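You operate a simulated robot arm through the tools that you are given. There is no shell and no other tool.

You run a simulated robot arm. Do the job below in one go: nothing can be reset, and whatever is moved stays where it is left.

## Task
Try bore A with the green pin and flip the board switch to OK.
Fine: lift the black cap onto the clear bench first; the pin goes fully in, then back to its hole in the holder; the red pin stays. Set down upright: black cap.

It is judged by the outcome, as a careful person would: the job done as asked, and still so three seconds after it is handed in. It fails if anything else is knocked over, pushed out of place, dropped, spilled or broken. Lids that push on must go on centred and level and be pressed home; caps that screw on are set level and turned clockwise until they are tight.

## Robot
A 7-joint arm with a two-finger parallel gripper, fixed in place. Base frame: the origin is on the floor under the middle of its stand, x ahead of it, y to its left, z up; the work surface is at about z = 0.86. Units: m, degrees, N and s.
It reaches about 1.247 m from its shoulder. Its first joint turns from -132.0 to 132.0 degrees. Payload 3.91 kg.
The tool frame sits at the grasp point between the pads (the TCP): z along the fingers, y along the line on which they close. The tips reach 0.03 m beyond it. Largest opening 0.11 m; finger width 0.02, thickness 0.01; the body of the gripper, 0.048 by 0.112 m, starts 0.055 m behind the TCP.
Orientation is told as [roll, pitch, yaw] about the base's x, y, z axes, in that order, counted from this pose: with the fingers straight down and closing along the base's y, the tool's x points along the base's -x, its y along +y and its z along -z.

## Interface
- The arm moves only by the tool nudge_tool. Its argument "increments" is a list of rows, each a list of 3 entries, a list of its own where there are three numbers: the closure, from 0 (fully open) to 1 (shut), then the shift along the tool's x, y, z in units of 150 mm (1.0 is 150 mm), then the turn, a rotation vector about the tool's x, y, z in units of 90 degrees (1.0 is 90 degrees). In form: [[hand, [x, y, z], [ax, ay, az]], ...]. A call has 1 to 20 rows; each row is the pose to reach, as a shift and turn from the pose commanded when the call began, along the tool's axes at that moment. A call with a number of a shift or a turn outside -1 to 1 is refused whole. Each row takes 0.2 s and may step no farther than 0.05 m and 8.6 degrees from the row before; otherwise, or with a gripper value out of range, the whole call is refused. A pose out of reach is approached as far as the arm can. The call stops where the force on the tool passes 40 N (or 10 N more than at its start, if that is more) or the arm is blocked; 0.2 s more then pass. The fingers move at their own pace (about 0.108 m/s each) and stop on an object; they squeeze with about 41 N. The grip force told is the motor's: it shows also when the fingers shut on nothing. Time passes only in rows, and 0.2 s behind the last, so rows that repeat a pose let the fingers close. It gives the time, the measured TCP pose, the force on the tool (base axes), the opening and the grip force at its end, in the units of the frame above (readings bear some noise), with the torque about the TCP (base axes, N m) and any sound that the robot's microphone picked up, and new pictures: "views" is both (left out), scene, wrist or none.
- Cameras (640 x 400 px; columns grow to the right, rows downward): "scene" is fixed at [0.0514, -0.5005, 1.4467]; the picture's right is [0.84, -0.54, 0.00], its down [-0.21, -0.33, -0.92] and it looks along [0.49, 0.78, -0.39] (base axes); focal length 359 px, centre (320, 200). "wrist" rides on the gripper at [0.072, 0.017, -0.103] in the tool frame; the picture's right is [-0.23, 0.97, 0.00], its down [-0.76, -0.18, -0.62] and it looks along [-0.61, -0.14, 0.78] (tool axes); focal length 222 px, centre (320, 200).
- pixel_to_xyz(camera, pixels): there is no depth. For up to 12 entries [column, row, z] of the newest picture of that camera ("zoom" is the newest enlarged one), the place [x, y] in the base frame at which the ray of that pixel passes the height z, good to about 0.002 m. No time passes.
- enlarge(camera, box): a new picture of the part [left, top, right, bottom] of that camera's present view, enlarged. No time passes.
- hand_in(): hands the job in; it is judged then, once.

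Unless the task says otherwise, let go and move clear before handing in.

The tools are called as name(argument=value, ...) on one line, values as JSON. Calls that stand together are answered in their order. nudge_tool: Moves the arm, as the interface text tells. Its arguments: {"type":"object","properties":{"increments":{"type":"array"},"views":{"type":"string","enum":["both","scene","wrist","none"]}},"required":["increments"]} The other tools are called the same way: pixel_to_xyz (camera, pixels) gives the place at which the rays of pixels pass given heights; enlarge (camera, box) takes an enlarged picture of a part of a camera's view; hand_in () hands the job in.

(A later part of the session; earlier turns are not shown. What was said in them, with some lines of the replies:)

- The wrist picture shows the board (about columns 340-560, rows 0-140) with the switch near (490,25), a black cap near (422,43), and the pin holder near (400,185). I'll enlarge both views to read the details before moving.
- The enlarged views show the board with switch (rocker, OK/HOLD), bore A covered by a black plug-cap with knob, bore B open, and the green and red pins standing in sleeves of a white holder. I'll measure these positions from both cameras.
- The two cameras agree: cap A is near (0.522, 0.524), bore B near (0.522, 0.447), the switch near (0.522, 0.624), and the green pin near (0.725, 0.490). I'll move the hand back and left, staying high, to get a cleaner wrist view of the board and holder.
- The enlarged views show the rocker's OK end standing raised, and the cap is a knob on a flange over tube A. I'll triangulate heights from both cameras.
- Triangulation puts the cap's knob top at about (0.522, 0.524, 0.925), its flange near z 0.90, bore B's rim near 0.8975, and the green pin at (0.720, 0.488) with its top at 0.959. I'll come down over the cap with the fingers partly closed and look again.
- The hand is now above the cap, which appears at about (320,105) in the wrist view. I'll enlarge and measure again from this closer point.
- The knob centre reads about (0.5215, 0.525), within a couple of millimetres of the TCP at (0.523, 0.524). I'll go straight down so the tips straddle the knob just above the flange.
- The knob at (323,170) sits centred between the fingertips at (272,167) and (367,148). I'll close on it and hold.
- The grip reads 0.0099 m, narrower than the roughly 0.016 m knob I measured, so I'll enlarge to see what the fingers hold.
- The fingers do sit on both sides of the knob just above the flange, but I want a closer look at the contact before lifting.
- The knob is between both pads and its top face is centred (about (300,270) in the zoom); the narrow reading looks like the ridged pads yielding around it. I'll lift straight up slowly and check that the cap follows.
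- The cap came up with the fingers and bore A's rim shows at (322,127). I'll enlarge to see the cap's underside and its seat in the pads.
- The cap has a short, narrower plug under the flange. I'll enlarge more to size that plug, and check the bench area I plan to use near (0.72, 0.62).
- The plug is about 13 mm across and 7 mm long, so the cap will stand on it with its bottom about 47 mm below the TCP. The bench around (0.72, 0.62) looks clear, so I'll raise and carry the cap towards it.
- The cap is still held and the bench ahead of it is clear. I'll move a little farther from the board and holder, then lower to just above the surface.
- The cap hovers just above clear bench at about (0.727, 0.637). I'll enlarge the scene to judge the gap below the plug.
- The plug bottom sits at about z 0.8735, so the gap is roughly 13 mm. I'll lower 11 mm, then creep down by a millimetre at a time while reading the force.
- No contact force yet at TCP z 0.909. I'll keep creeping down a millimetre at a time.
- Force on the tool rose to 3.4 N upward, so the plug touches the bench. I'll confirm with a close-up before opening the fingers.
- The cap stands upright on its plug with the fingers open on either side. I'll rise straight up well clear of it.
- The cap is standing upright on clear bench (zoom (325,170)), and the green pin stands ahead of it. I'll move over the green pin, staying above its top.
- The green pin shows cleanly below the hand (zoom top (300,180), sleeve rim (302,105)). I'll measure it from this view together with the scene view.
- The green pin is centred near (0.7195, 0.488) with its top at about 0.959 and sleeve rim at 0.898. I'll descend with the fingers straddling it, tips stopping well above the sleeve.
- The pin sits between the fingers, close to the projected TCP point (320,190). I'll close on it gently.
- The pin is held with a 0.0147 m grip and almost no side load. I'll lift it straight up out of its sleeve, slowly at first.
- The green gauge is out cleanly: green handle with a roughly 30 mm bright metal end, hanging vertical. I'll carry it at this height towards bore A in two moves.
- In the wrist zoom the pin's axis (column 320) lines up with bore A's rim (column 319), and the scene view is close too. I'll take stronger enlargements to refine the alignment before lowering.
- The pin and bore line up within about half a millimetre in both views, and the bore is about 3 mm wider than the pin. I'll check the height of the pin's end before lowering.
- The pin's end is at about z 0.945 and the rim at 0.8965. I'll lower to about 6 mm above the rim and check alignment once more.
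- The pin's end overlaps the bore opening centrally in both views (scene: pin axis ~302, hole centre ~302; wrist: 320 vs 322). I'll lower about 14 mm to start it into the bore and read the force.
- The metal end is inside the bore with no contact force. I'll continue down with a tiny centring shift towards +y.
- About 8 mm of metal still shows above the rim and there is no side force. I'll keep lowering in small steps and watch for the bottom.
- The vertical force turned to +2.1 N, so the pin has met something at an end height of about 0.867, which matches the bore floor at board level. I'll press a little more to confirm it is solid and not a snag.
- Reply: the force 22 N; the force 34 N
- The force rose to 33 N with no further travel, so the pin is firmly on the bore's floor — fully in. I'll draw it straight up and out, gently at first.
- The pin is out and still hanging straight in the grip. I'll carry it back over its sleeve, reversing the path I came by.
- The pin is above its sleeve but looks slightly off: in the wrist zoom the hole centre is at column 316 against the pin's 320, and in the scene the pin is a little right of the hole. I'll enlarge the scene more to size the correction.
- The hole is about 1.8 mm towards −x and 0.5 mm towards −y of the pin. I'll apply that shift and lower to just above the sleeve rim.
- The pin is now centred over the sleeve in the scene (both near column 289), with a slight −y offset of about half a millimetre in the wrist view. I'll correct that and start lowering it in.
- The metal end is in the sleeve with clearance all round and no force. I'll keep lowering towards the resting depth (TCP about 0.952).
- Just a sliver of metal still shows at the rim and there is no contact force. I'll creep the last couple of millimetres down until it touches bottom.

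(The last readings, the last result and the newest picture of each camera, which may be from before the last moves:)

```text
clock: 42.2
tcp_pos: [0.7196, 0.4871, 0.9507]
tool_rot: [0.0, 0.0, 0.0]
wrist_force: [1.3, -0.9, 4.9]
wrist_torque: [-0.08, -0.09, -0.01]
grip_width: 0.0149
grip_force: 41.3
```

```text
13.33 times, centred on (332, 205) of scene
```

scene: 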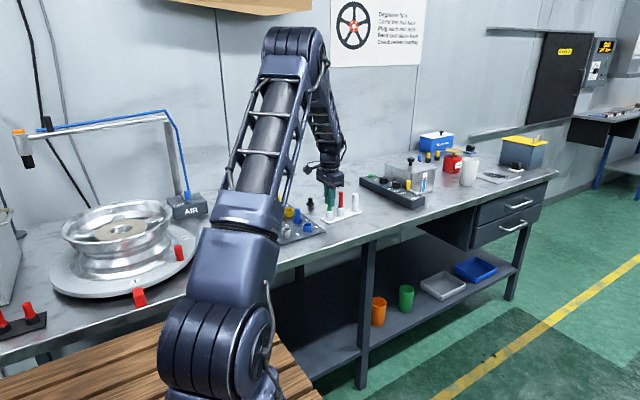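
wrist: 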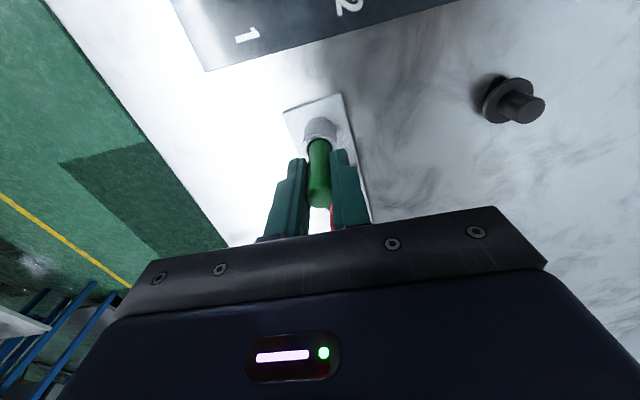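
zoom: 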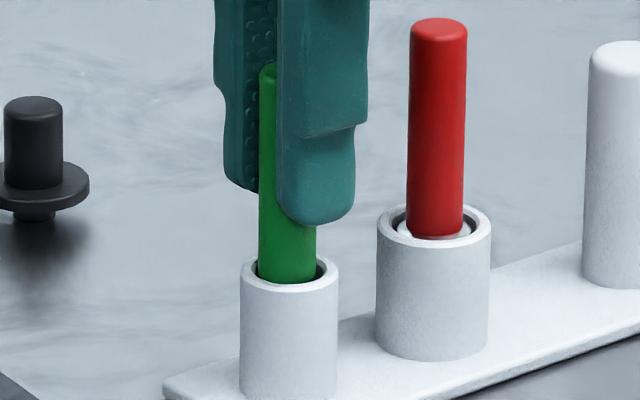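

The force turned to +4.9 N and the metal is fully down in its sleeve, as at the start. I'll open the fingers gradually.

nudge_tool(increments=[[0.84, [0, 0, -0.004], [0, 0, 0]], [0.8, [0, 0, -0.004], [0, 0, 0]], [0.7, [0, 0, -0.004], [0, 0, 0]], [0.6, [0, 0, -0.004], [0, 0, 0]], [0.6, [0, 0, -0.004], [0, 0, 0]]], views="both")

enlarge(camera="scene", box=[320, 190, 344, 220])

enlarge(camera="wrist", box=[260, 90, 380, 230])

```text
clock: 43.4
tcp_pos: [0.7181, 0.4881, 0.952]
tool_rot: [0.1, 0.0, 0.0]
wrist_force: [0.3, 0.1, 0.1]
wrist_torque: [0.01, 0.0, 0.01]
grip_width: 0.0444
grip_force: 0.1
```

scene: 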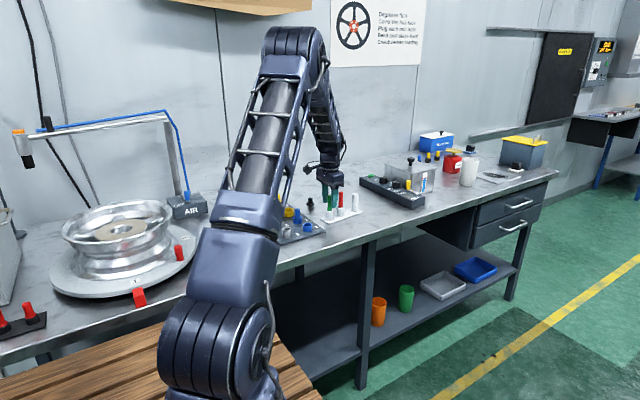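
wrist: 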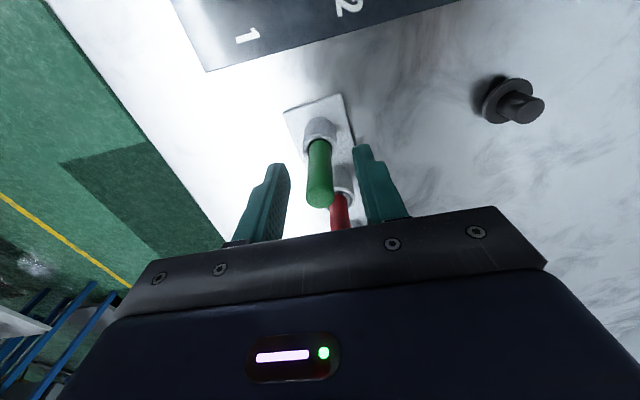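

```text
13.33 times, centred on (332, 205) of scene
```

zoom: 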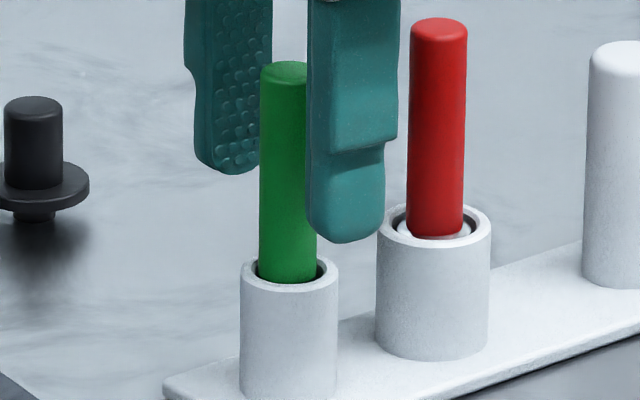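

```text
2.86 times, centred on (320, 160) of wrist
```

zoom: 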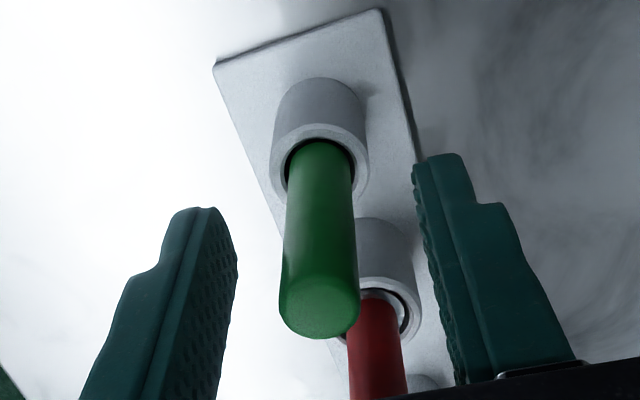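

The green pin stands free in its sleeve as before, and the red pin is untouched. I'll rise straight up and then travel towards the switch.

nudge_tool(increments=[[0.6, [0, 0, -0.06], [0, 0, 0]], [0.6, [0, 0, -0.15], [0, 0, 0]], [0.6, [0, 0, -0.3], [0, 0, 0]], [0.6, [0, 0, -0.5], [0, 0, 0]], [0.6, [0, 0, -0.72], [0, 0, 0]], [0.7, [0.2, 0.1, -0.72], [0, 0, 0]], [0.9, [0.45, 0.25, -0.72], [0, 0, 0]], [1, [0.7, 0.4, -0.72], [0, 0, 0]], [1, [0.9, 0.55, -0.72], [0, 0, 0]], [1, [0.9, 0.55, -0.72], [0, 0, 0]]], views="both")

enlarge(camera="scene", box=[255, 180, 355, 240])

```text
clock: 45.6
tcp_pos: [0.5848, 0.5696, 1.0576]
tool_rot: [0.0, 0.0, 0.0]
wrist_force: [0.3, -0.7, -0.7]
wrist_torque: [-0.01, 0.01, -0.03]
grip_width: 0.0002
grip_force: 37.9
```

scene: 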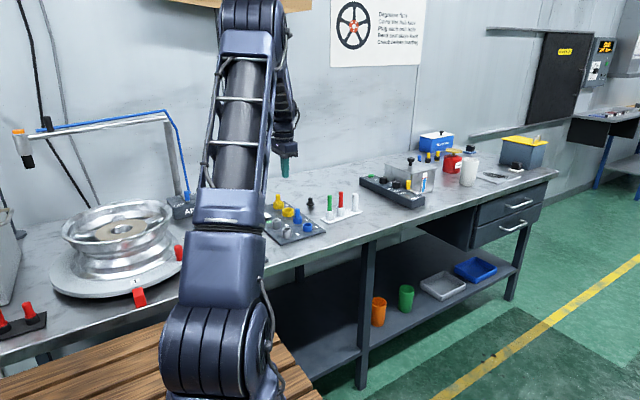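
wrist: 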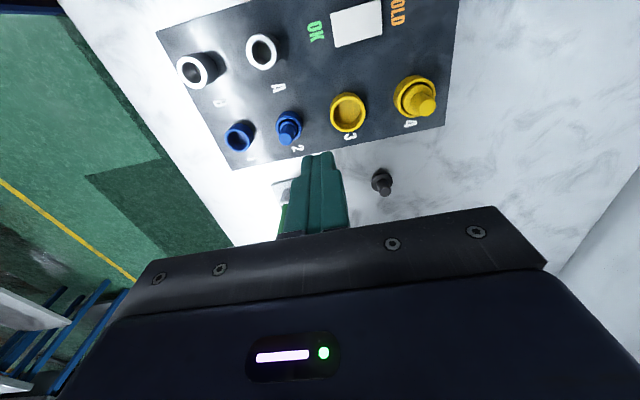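

```text
6.40 times, centred on (305, 210) of scene
```

zoom: 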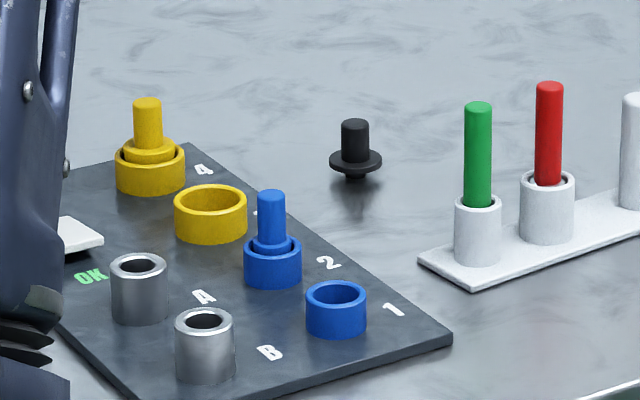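

The cap, green pin and red pin all stand properly. I'll move over the switch with closed fingers and inspect it.

nudge_tool(increments=[[1, [0.14, 0.09, 0], [0, 0, 0]], [1, [0.28, 0.18, 0], [0, 0, 0]], [1, [0.41, 0.265, 0], [0, 0, 0]], [1, [0.41, 0.265, 0], [0, 0, 0]]], views="both")

enlarge(camera="wrist", box=[275, 70, 375, 150])

enlarge(camera="scene", box=[255, 195, 295, 235])

```text
clock: 46.6
tcp_pos: [0.5237, 0.6097, 1.0575]
tool_rot: [-0.1, -0.1, -0.1]
wrist_force: [0.0, -0.3, 0.2]
wrist_torque: [-0.03, 0.0, 0.0]
grip_width: 0.0
grip_force: 38.6
```

scene: 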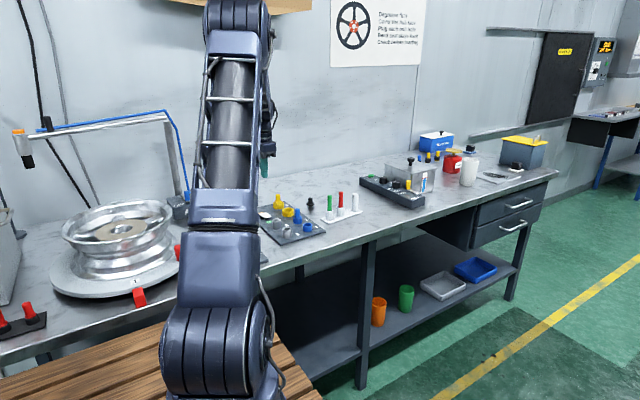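
wrist: 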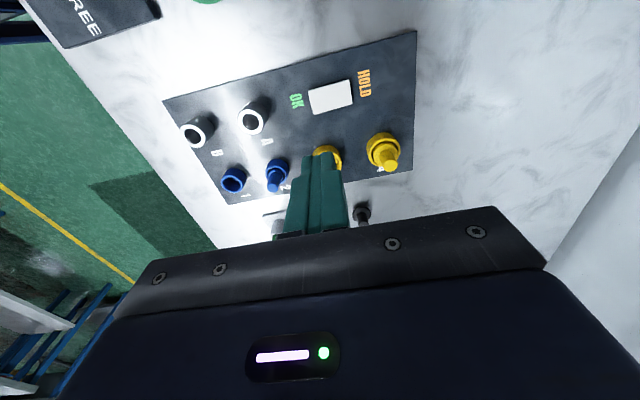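

```text
5.00 times, centred on (325, 110) of wrist
```

zoom: 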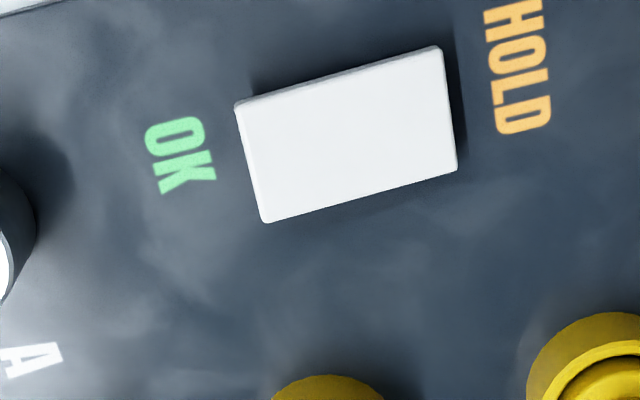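

```text
10.00 times, centred on (275, 215) of scene
```

zoom: 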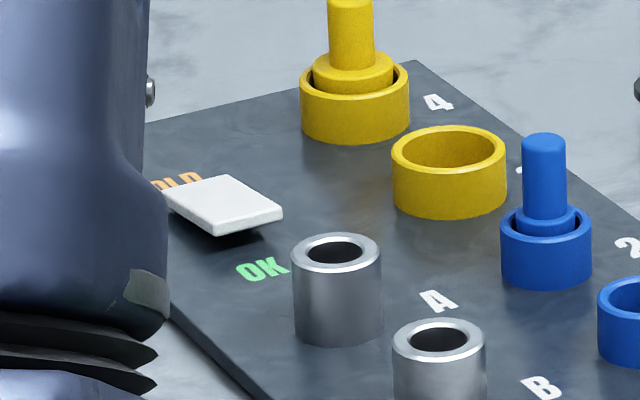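

In the scene zoom the rocker's OK end (edge (215,235)-(283,210)) stands proud with shadow under it. I'll triangulate its corners from both cameras to be sure which end is up.

pixel_to_xyz(camera="zoom", pixels=[[230, 176, 0.87], [230, 176, 0.89], [282, 210, 0.87], [282, 210, 0.89], [214, 230, 0.87], [214, 230, 0.89]])

pixel_to_xyz(camera="wrist", pixels=[[352.4, 104, 0.87], [352.4, 104, 0.89], [314, 114.4, 0.87], [314, 114.4, 0.89], [308, 91, 0.87], [308, 91, 0.89], [349, 79.4, 0.87], [349, 79.4, 0.89]])

```text
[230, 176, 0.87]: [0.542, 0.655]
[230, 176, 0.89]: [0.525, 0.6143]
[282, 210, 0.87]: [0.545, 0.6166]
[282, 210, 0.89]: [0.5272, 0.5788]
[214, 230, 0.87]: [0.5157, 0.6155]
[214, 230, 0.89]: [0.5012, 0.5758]
```

```text
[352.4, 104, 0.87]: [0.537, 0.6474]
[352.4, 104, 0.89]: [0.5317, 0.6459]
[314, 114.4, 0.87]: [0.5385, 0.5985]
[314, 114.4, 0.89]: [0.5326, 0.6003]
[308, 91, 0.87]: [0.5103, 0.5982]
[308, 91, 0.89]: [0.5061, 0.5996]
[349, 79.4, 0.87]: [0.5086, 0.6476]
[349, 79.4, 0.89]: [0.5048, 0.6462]
```

The OK end is the raised one (z about 0.879 against 0.874 at HOLD), so pressing the OK end down sets it. I'll lower the closed fingertips to about 9 mm above it at y 0.606.

nudge_tool(increments=[[1, [0, -0.027, 0.2], [0, 0, 0]], [1, [0, -0.027, 0.42], [0, 0, 0]], [1, [0, -0.027, 0.64], [0, 0, 0]], [1, [0, -0.027, 0.82], [0, 0, 0]], [1, [0, -0.027, 0.94], [0, 0, 0]], [1, [0, -0.027, 0.94], [0, 0, 0]]], views="both")

enlarge(camera="scene", box=[255, 190, 295, 230])

enlarge(camera="wrist", box=[260, 80, 400, 220])

```text
clock: 48.0
tcp_pos: [0.5223, 0.6076, 0.9172]
tool_rot: [-0.1, 0.0, -0.1]
wrist_force: [0.1, 0.0, 0.2]
wrist_torque: [-0.02, 0.0, -0.01]
grip_width: 0.0
grip_force: 37.6
```

scene: 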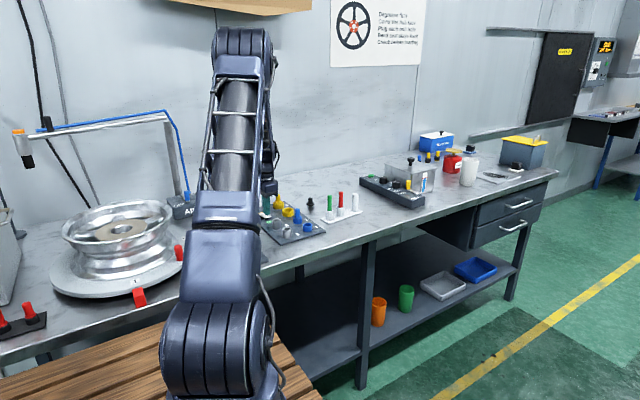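
wrist: 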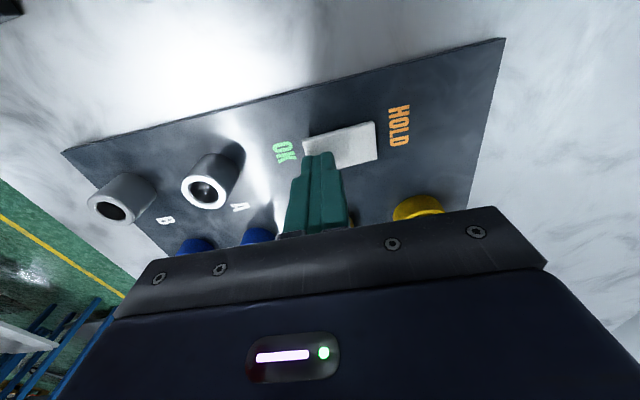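

```text
10.00 times, centred on (275, 210) of scene
```

zoom: 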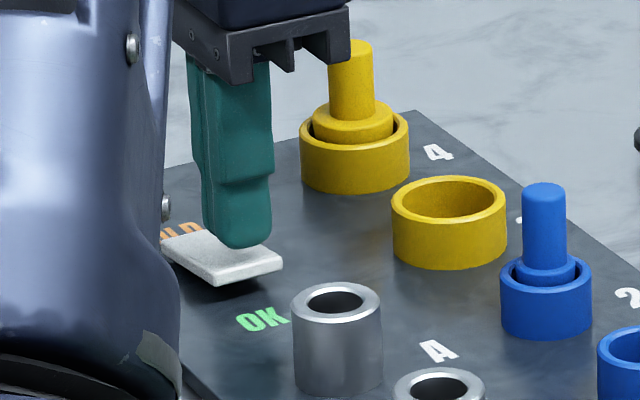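

```text
2.86 times, centred on (330, 150) of wrist
```

zoom: 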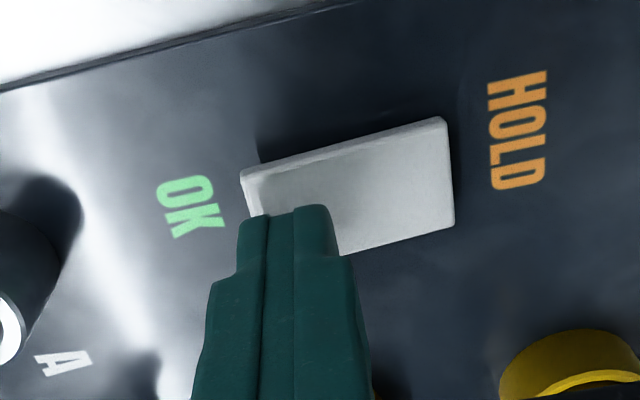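

The closed fingertips sit over the OK end of the rocker, clear of everything else. I'll lower to contact and then press in small steps.

nudge_tool(increments=[[1, [0, 0, 0.03], [0, 0, 0]], [1, [0, 0, 0.055], [0, 0, 0]], [1, [0, 0, 0.068], [0, 0, 0]], [1, [0, 0, 0.075], [0, 0, 0]], [1, [0, 0, 0.082], [0, 0, 0]]], views="both")

enlarge(camera="wrist", box=[260, 80, 400, 220])

```text
clock: 49.2
tcp_pos: [0.5217, 0.6068, 0.9087]
tool_rot: [0.1, -0.2, 0.0]
wrist_force: [0.1, -1.6, 16.5]
wrist_torque: [0.08, 0.03, -0.01]
grip_width: 0.0
grip_force: 37.3
```

scene: 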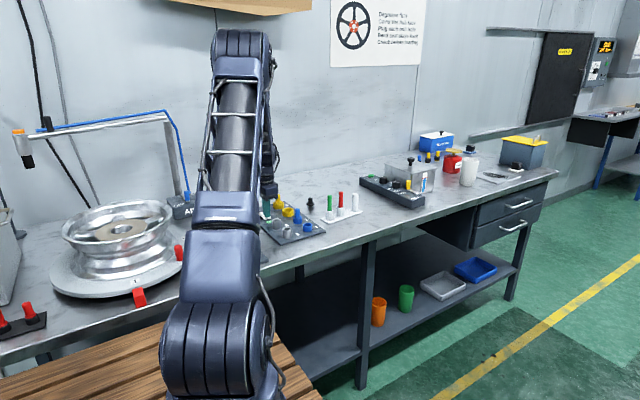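
wrist: 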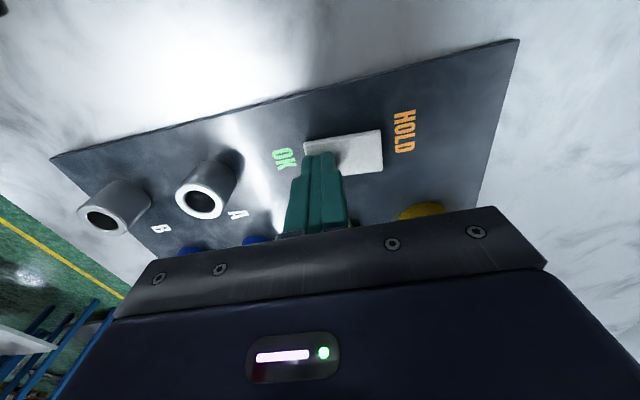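

```text
2.86 times, centred on (330, 150) of wrist
```

zoom: 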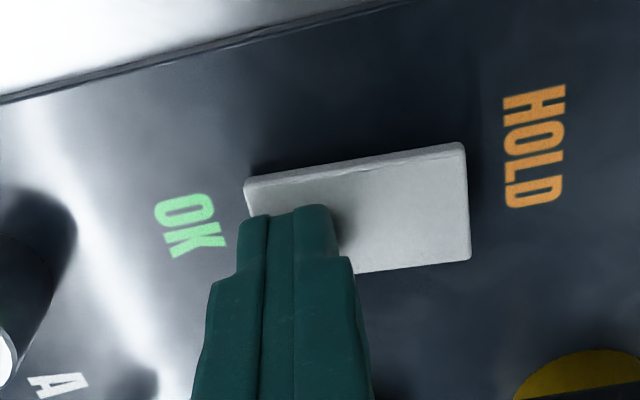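

The tips are on the OK end with 16.5 N and it has not moved over yet. I'll press a little further.

nudge_tool(increments=[[1, [0, 0, 0.007], [0, 0, 0]], [1, [0, 0, 0.014], [0, 0, 0]], [1, [0, 0, 0.02], [0, 0, 0]]], views="both")

enlarge(camera="wrist", box=[260, 80, 400, 220])

```text
clock: 49.8
tcp_pos: [0.5223, 0.6063, 0.9075]
tool_rot: [0.2, -0.1, 0.0]
wrist_force: [-8.1, -11.8, 13.7]
wrist_torque: [-0.27, 0.25, 0.08]
grip_width: 0.0
grip_force: 37.8
stopped in row 2: the force on the tool passed its limit at 43 N (the readings are from after the stop); the commanded pose is now the measured one
```

scene: 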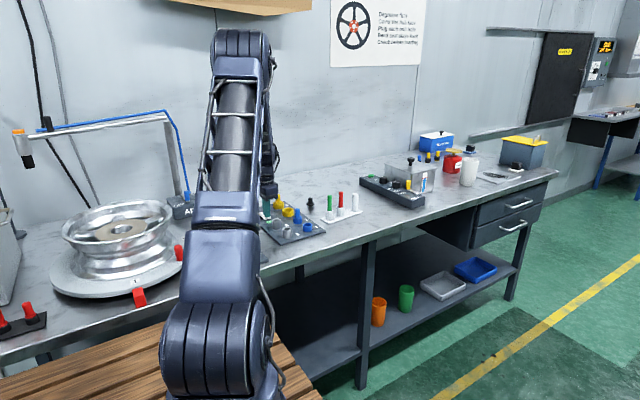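
wrist: 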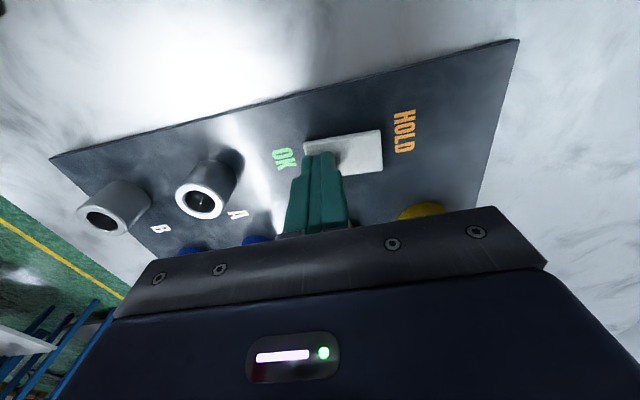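

```text
2.86 times, centred on (330, 150) of wrist
```

zoom: 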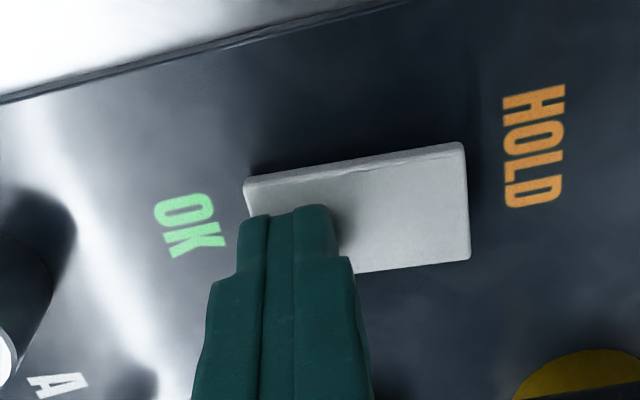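

The force limit was reached without further travel, and the rocker's edge in the wrist zoom ((245,180) to (465,145)) no longer runs parallel to the board edge, so the HOLD end seems to have risen already. I'll lift off and inspect.

nudge_tool(increments=[[1, [0, 0, -0.05], [0, 0, 0]], [1, [0, 0, -0.2], [0, 0, 0]], [1, [0, 0, -0.45], [0, 0, 0]], [1, [0, 0, -0.7], [0, 0, 0]], [1, [0, 0, -0.95], [0, 0, 0]], [1, [0, 0, -0.95], [0, 0, 0]]], views="both")

enlarge(camera="scene", box=[255, 195, 295, 235])

enlarge(camera="wrist", box=[275, 70, 375, 150])

```text
clock: 51.2
tcp_pos: [0.5226, 0.6061, 1.0499]
tool_rot: [0.2, 0.0, 0.0]
wrist_force: [-0.5, 0.0, -0.4]
wrist_torque: [0.0, 0.01, -0.01]
grip_width: 0.0001
grip_force: 38.2
```

scene: 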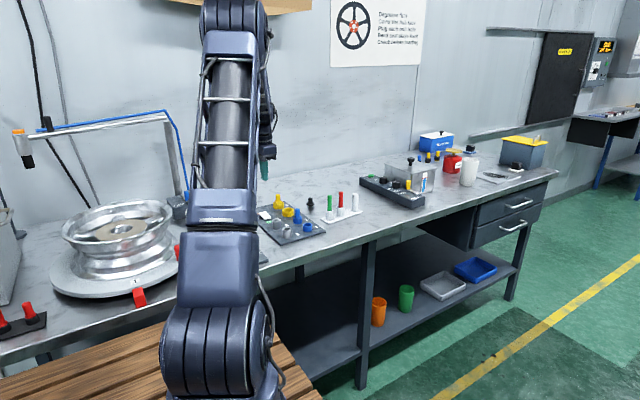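
wrist: 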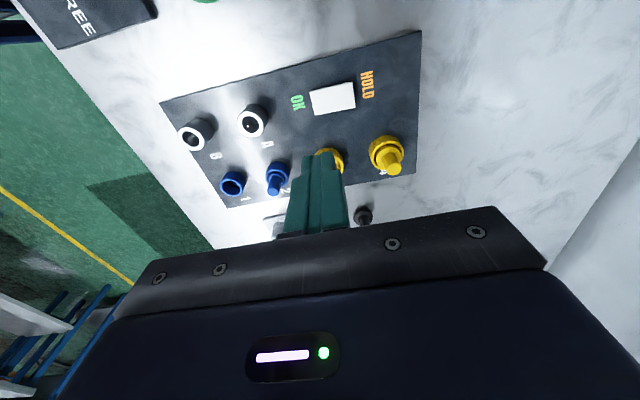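

```text
10.00 times, centred on (275, 215) of scene
```

zoom: 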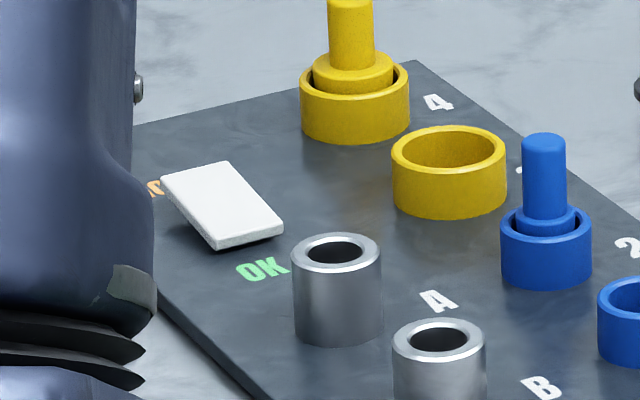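

```text
5.00 times, centred on (325, 110) of wrist
```

zoom: 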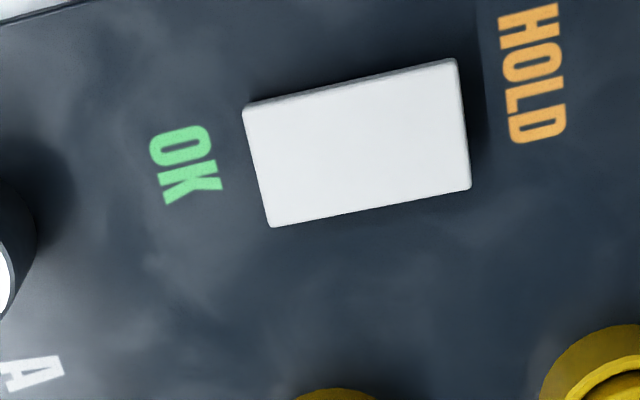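

The rocker has flipped: its OK end (zoom (215,245)-(283,228)) is now down and the HOLD end raised, and the board hasn't shifted. I'll move the arm up and clear, then do a last check of everything.

nudge_tool(increments=[[0.8, [0, -0.1, -0.25], [0, 0, 0]], [0.6, [0, -0.3, -0.5], [0, 0, 0]], [0.4, [0, -0.5, -0.7], [0, 0, 0]], [0.4, [0, -0.7, -0.85], [0, 0, 0]], [0.4, [0, -0.7, -0.85], [0, 0, 0]], [0.4, [0, -0.7, -0.85], [0, 0, 0]]], views="both")

enlarge(camera="scene", box=[255, 180, 365, 245])

enlarge(camera="scene", box=[255, 195, 295, 235])

enlarge(camera="scene", box=[300, 190, 350, 225])

```text
clock: 52.6
tcp_pos: [0.521, 0.5007, 1.1762]
tool_rot: [0.3, -0.1, 0.0]
wrist_force: [-0.2, 0.4, 1.1]
wrist_torque: [0.0, 0.04, -0.04]
grip_width: 0.0661
grip_force: 0.2
```

scene: 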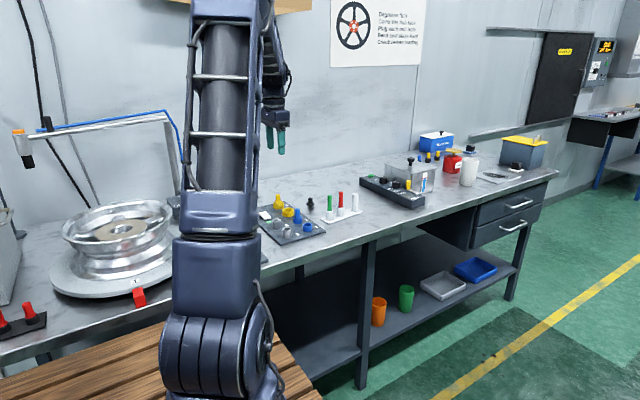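
wrist: 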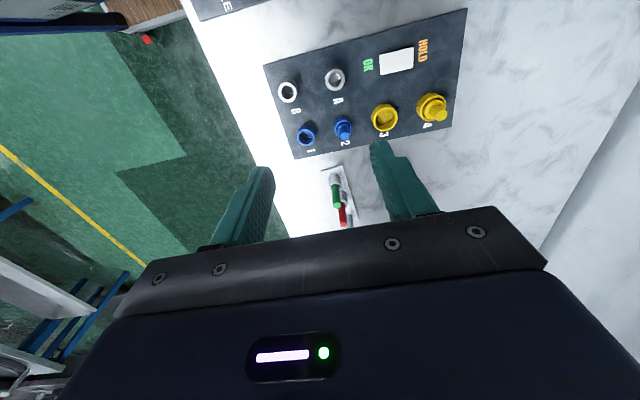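

```text
5.82 times, centred on (310, 212) of scene
```

zoom: 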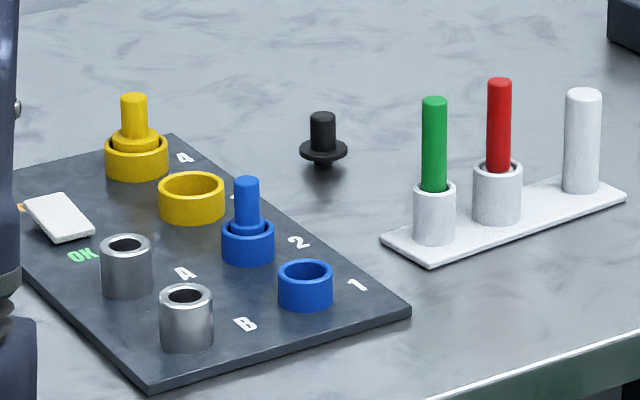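

```text
10.00 times, centred on (275, 215) of scene
```

zoom: 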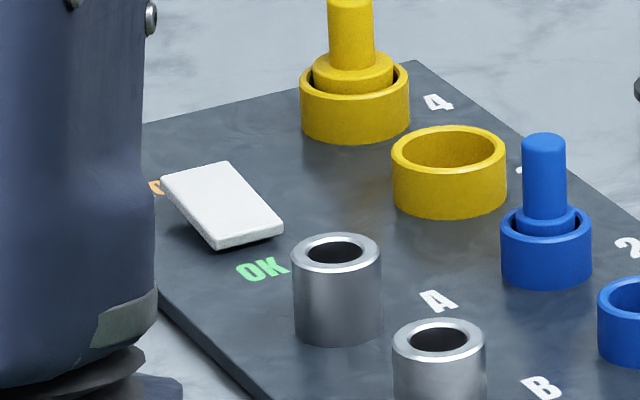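

```text
11.43 times, centred on (325, 208) of scene
```

zoom: 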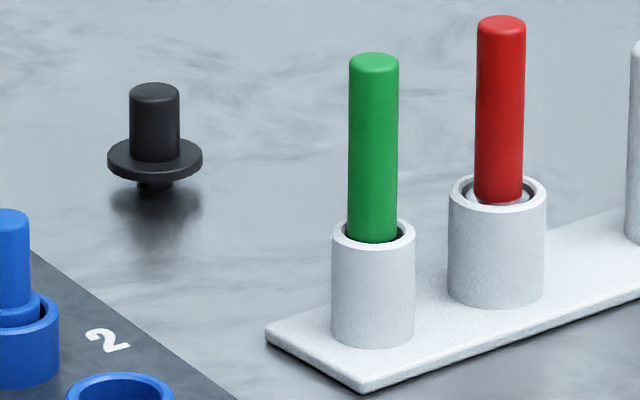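

The last pictures show the black cap upright on clear bench (zoom (155,140)) and the green pin fully down in its own sleeve. The red pin is untouched, the rocker is pressed at OK, and the arm is well clear, so I'm handing in.

hand_in()

```text
The job is handed in.
```

The job is done and handed in. The last pictures before hand-in showed everything standing where it should.

- **Black cap:** I lifted it off bore A and set it upright on clear bench, away from the board and the pin holder.
- **Green pin:** it went into bore A with no resistance until it reached the floor. I pressed to about 34 N to confirm it was fully in, then put it back to the bottom of its own hole in the holder.
- **Board switch:** I pressed the OK end, and the rocker now sits with OK down and HOLD raised. The press passed the 40 N force limit (43 N) and stopped by itself. The board did not shift.
- **Red pin:** it was not touched, and nothing else was moved.

The cap is still off bore A, since you didn't ask for it to go back on.
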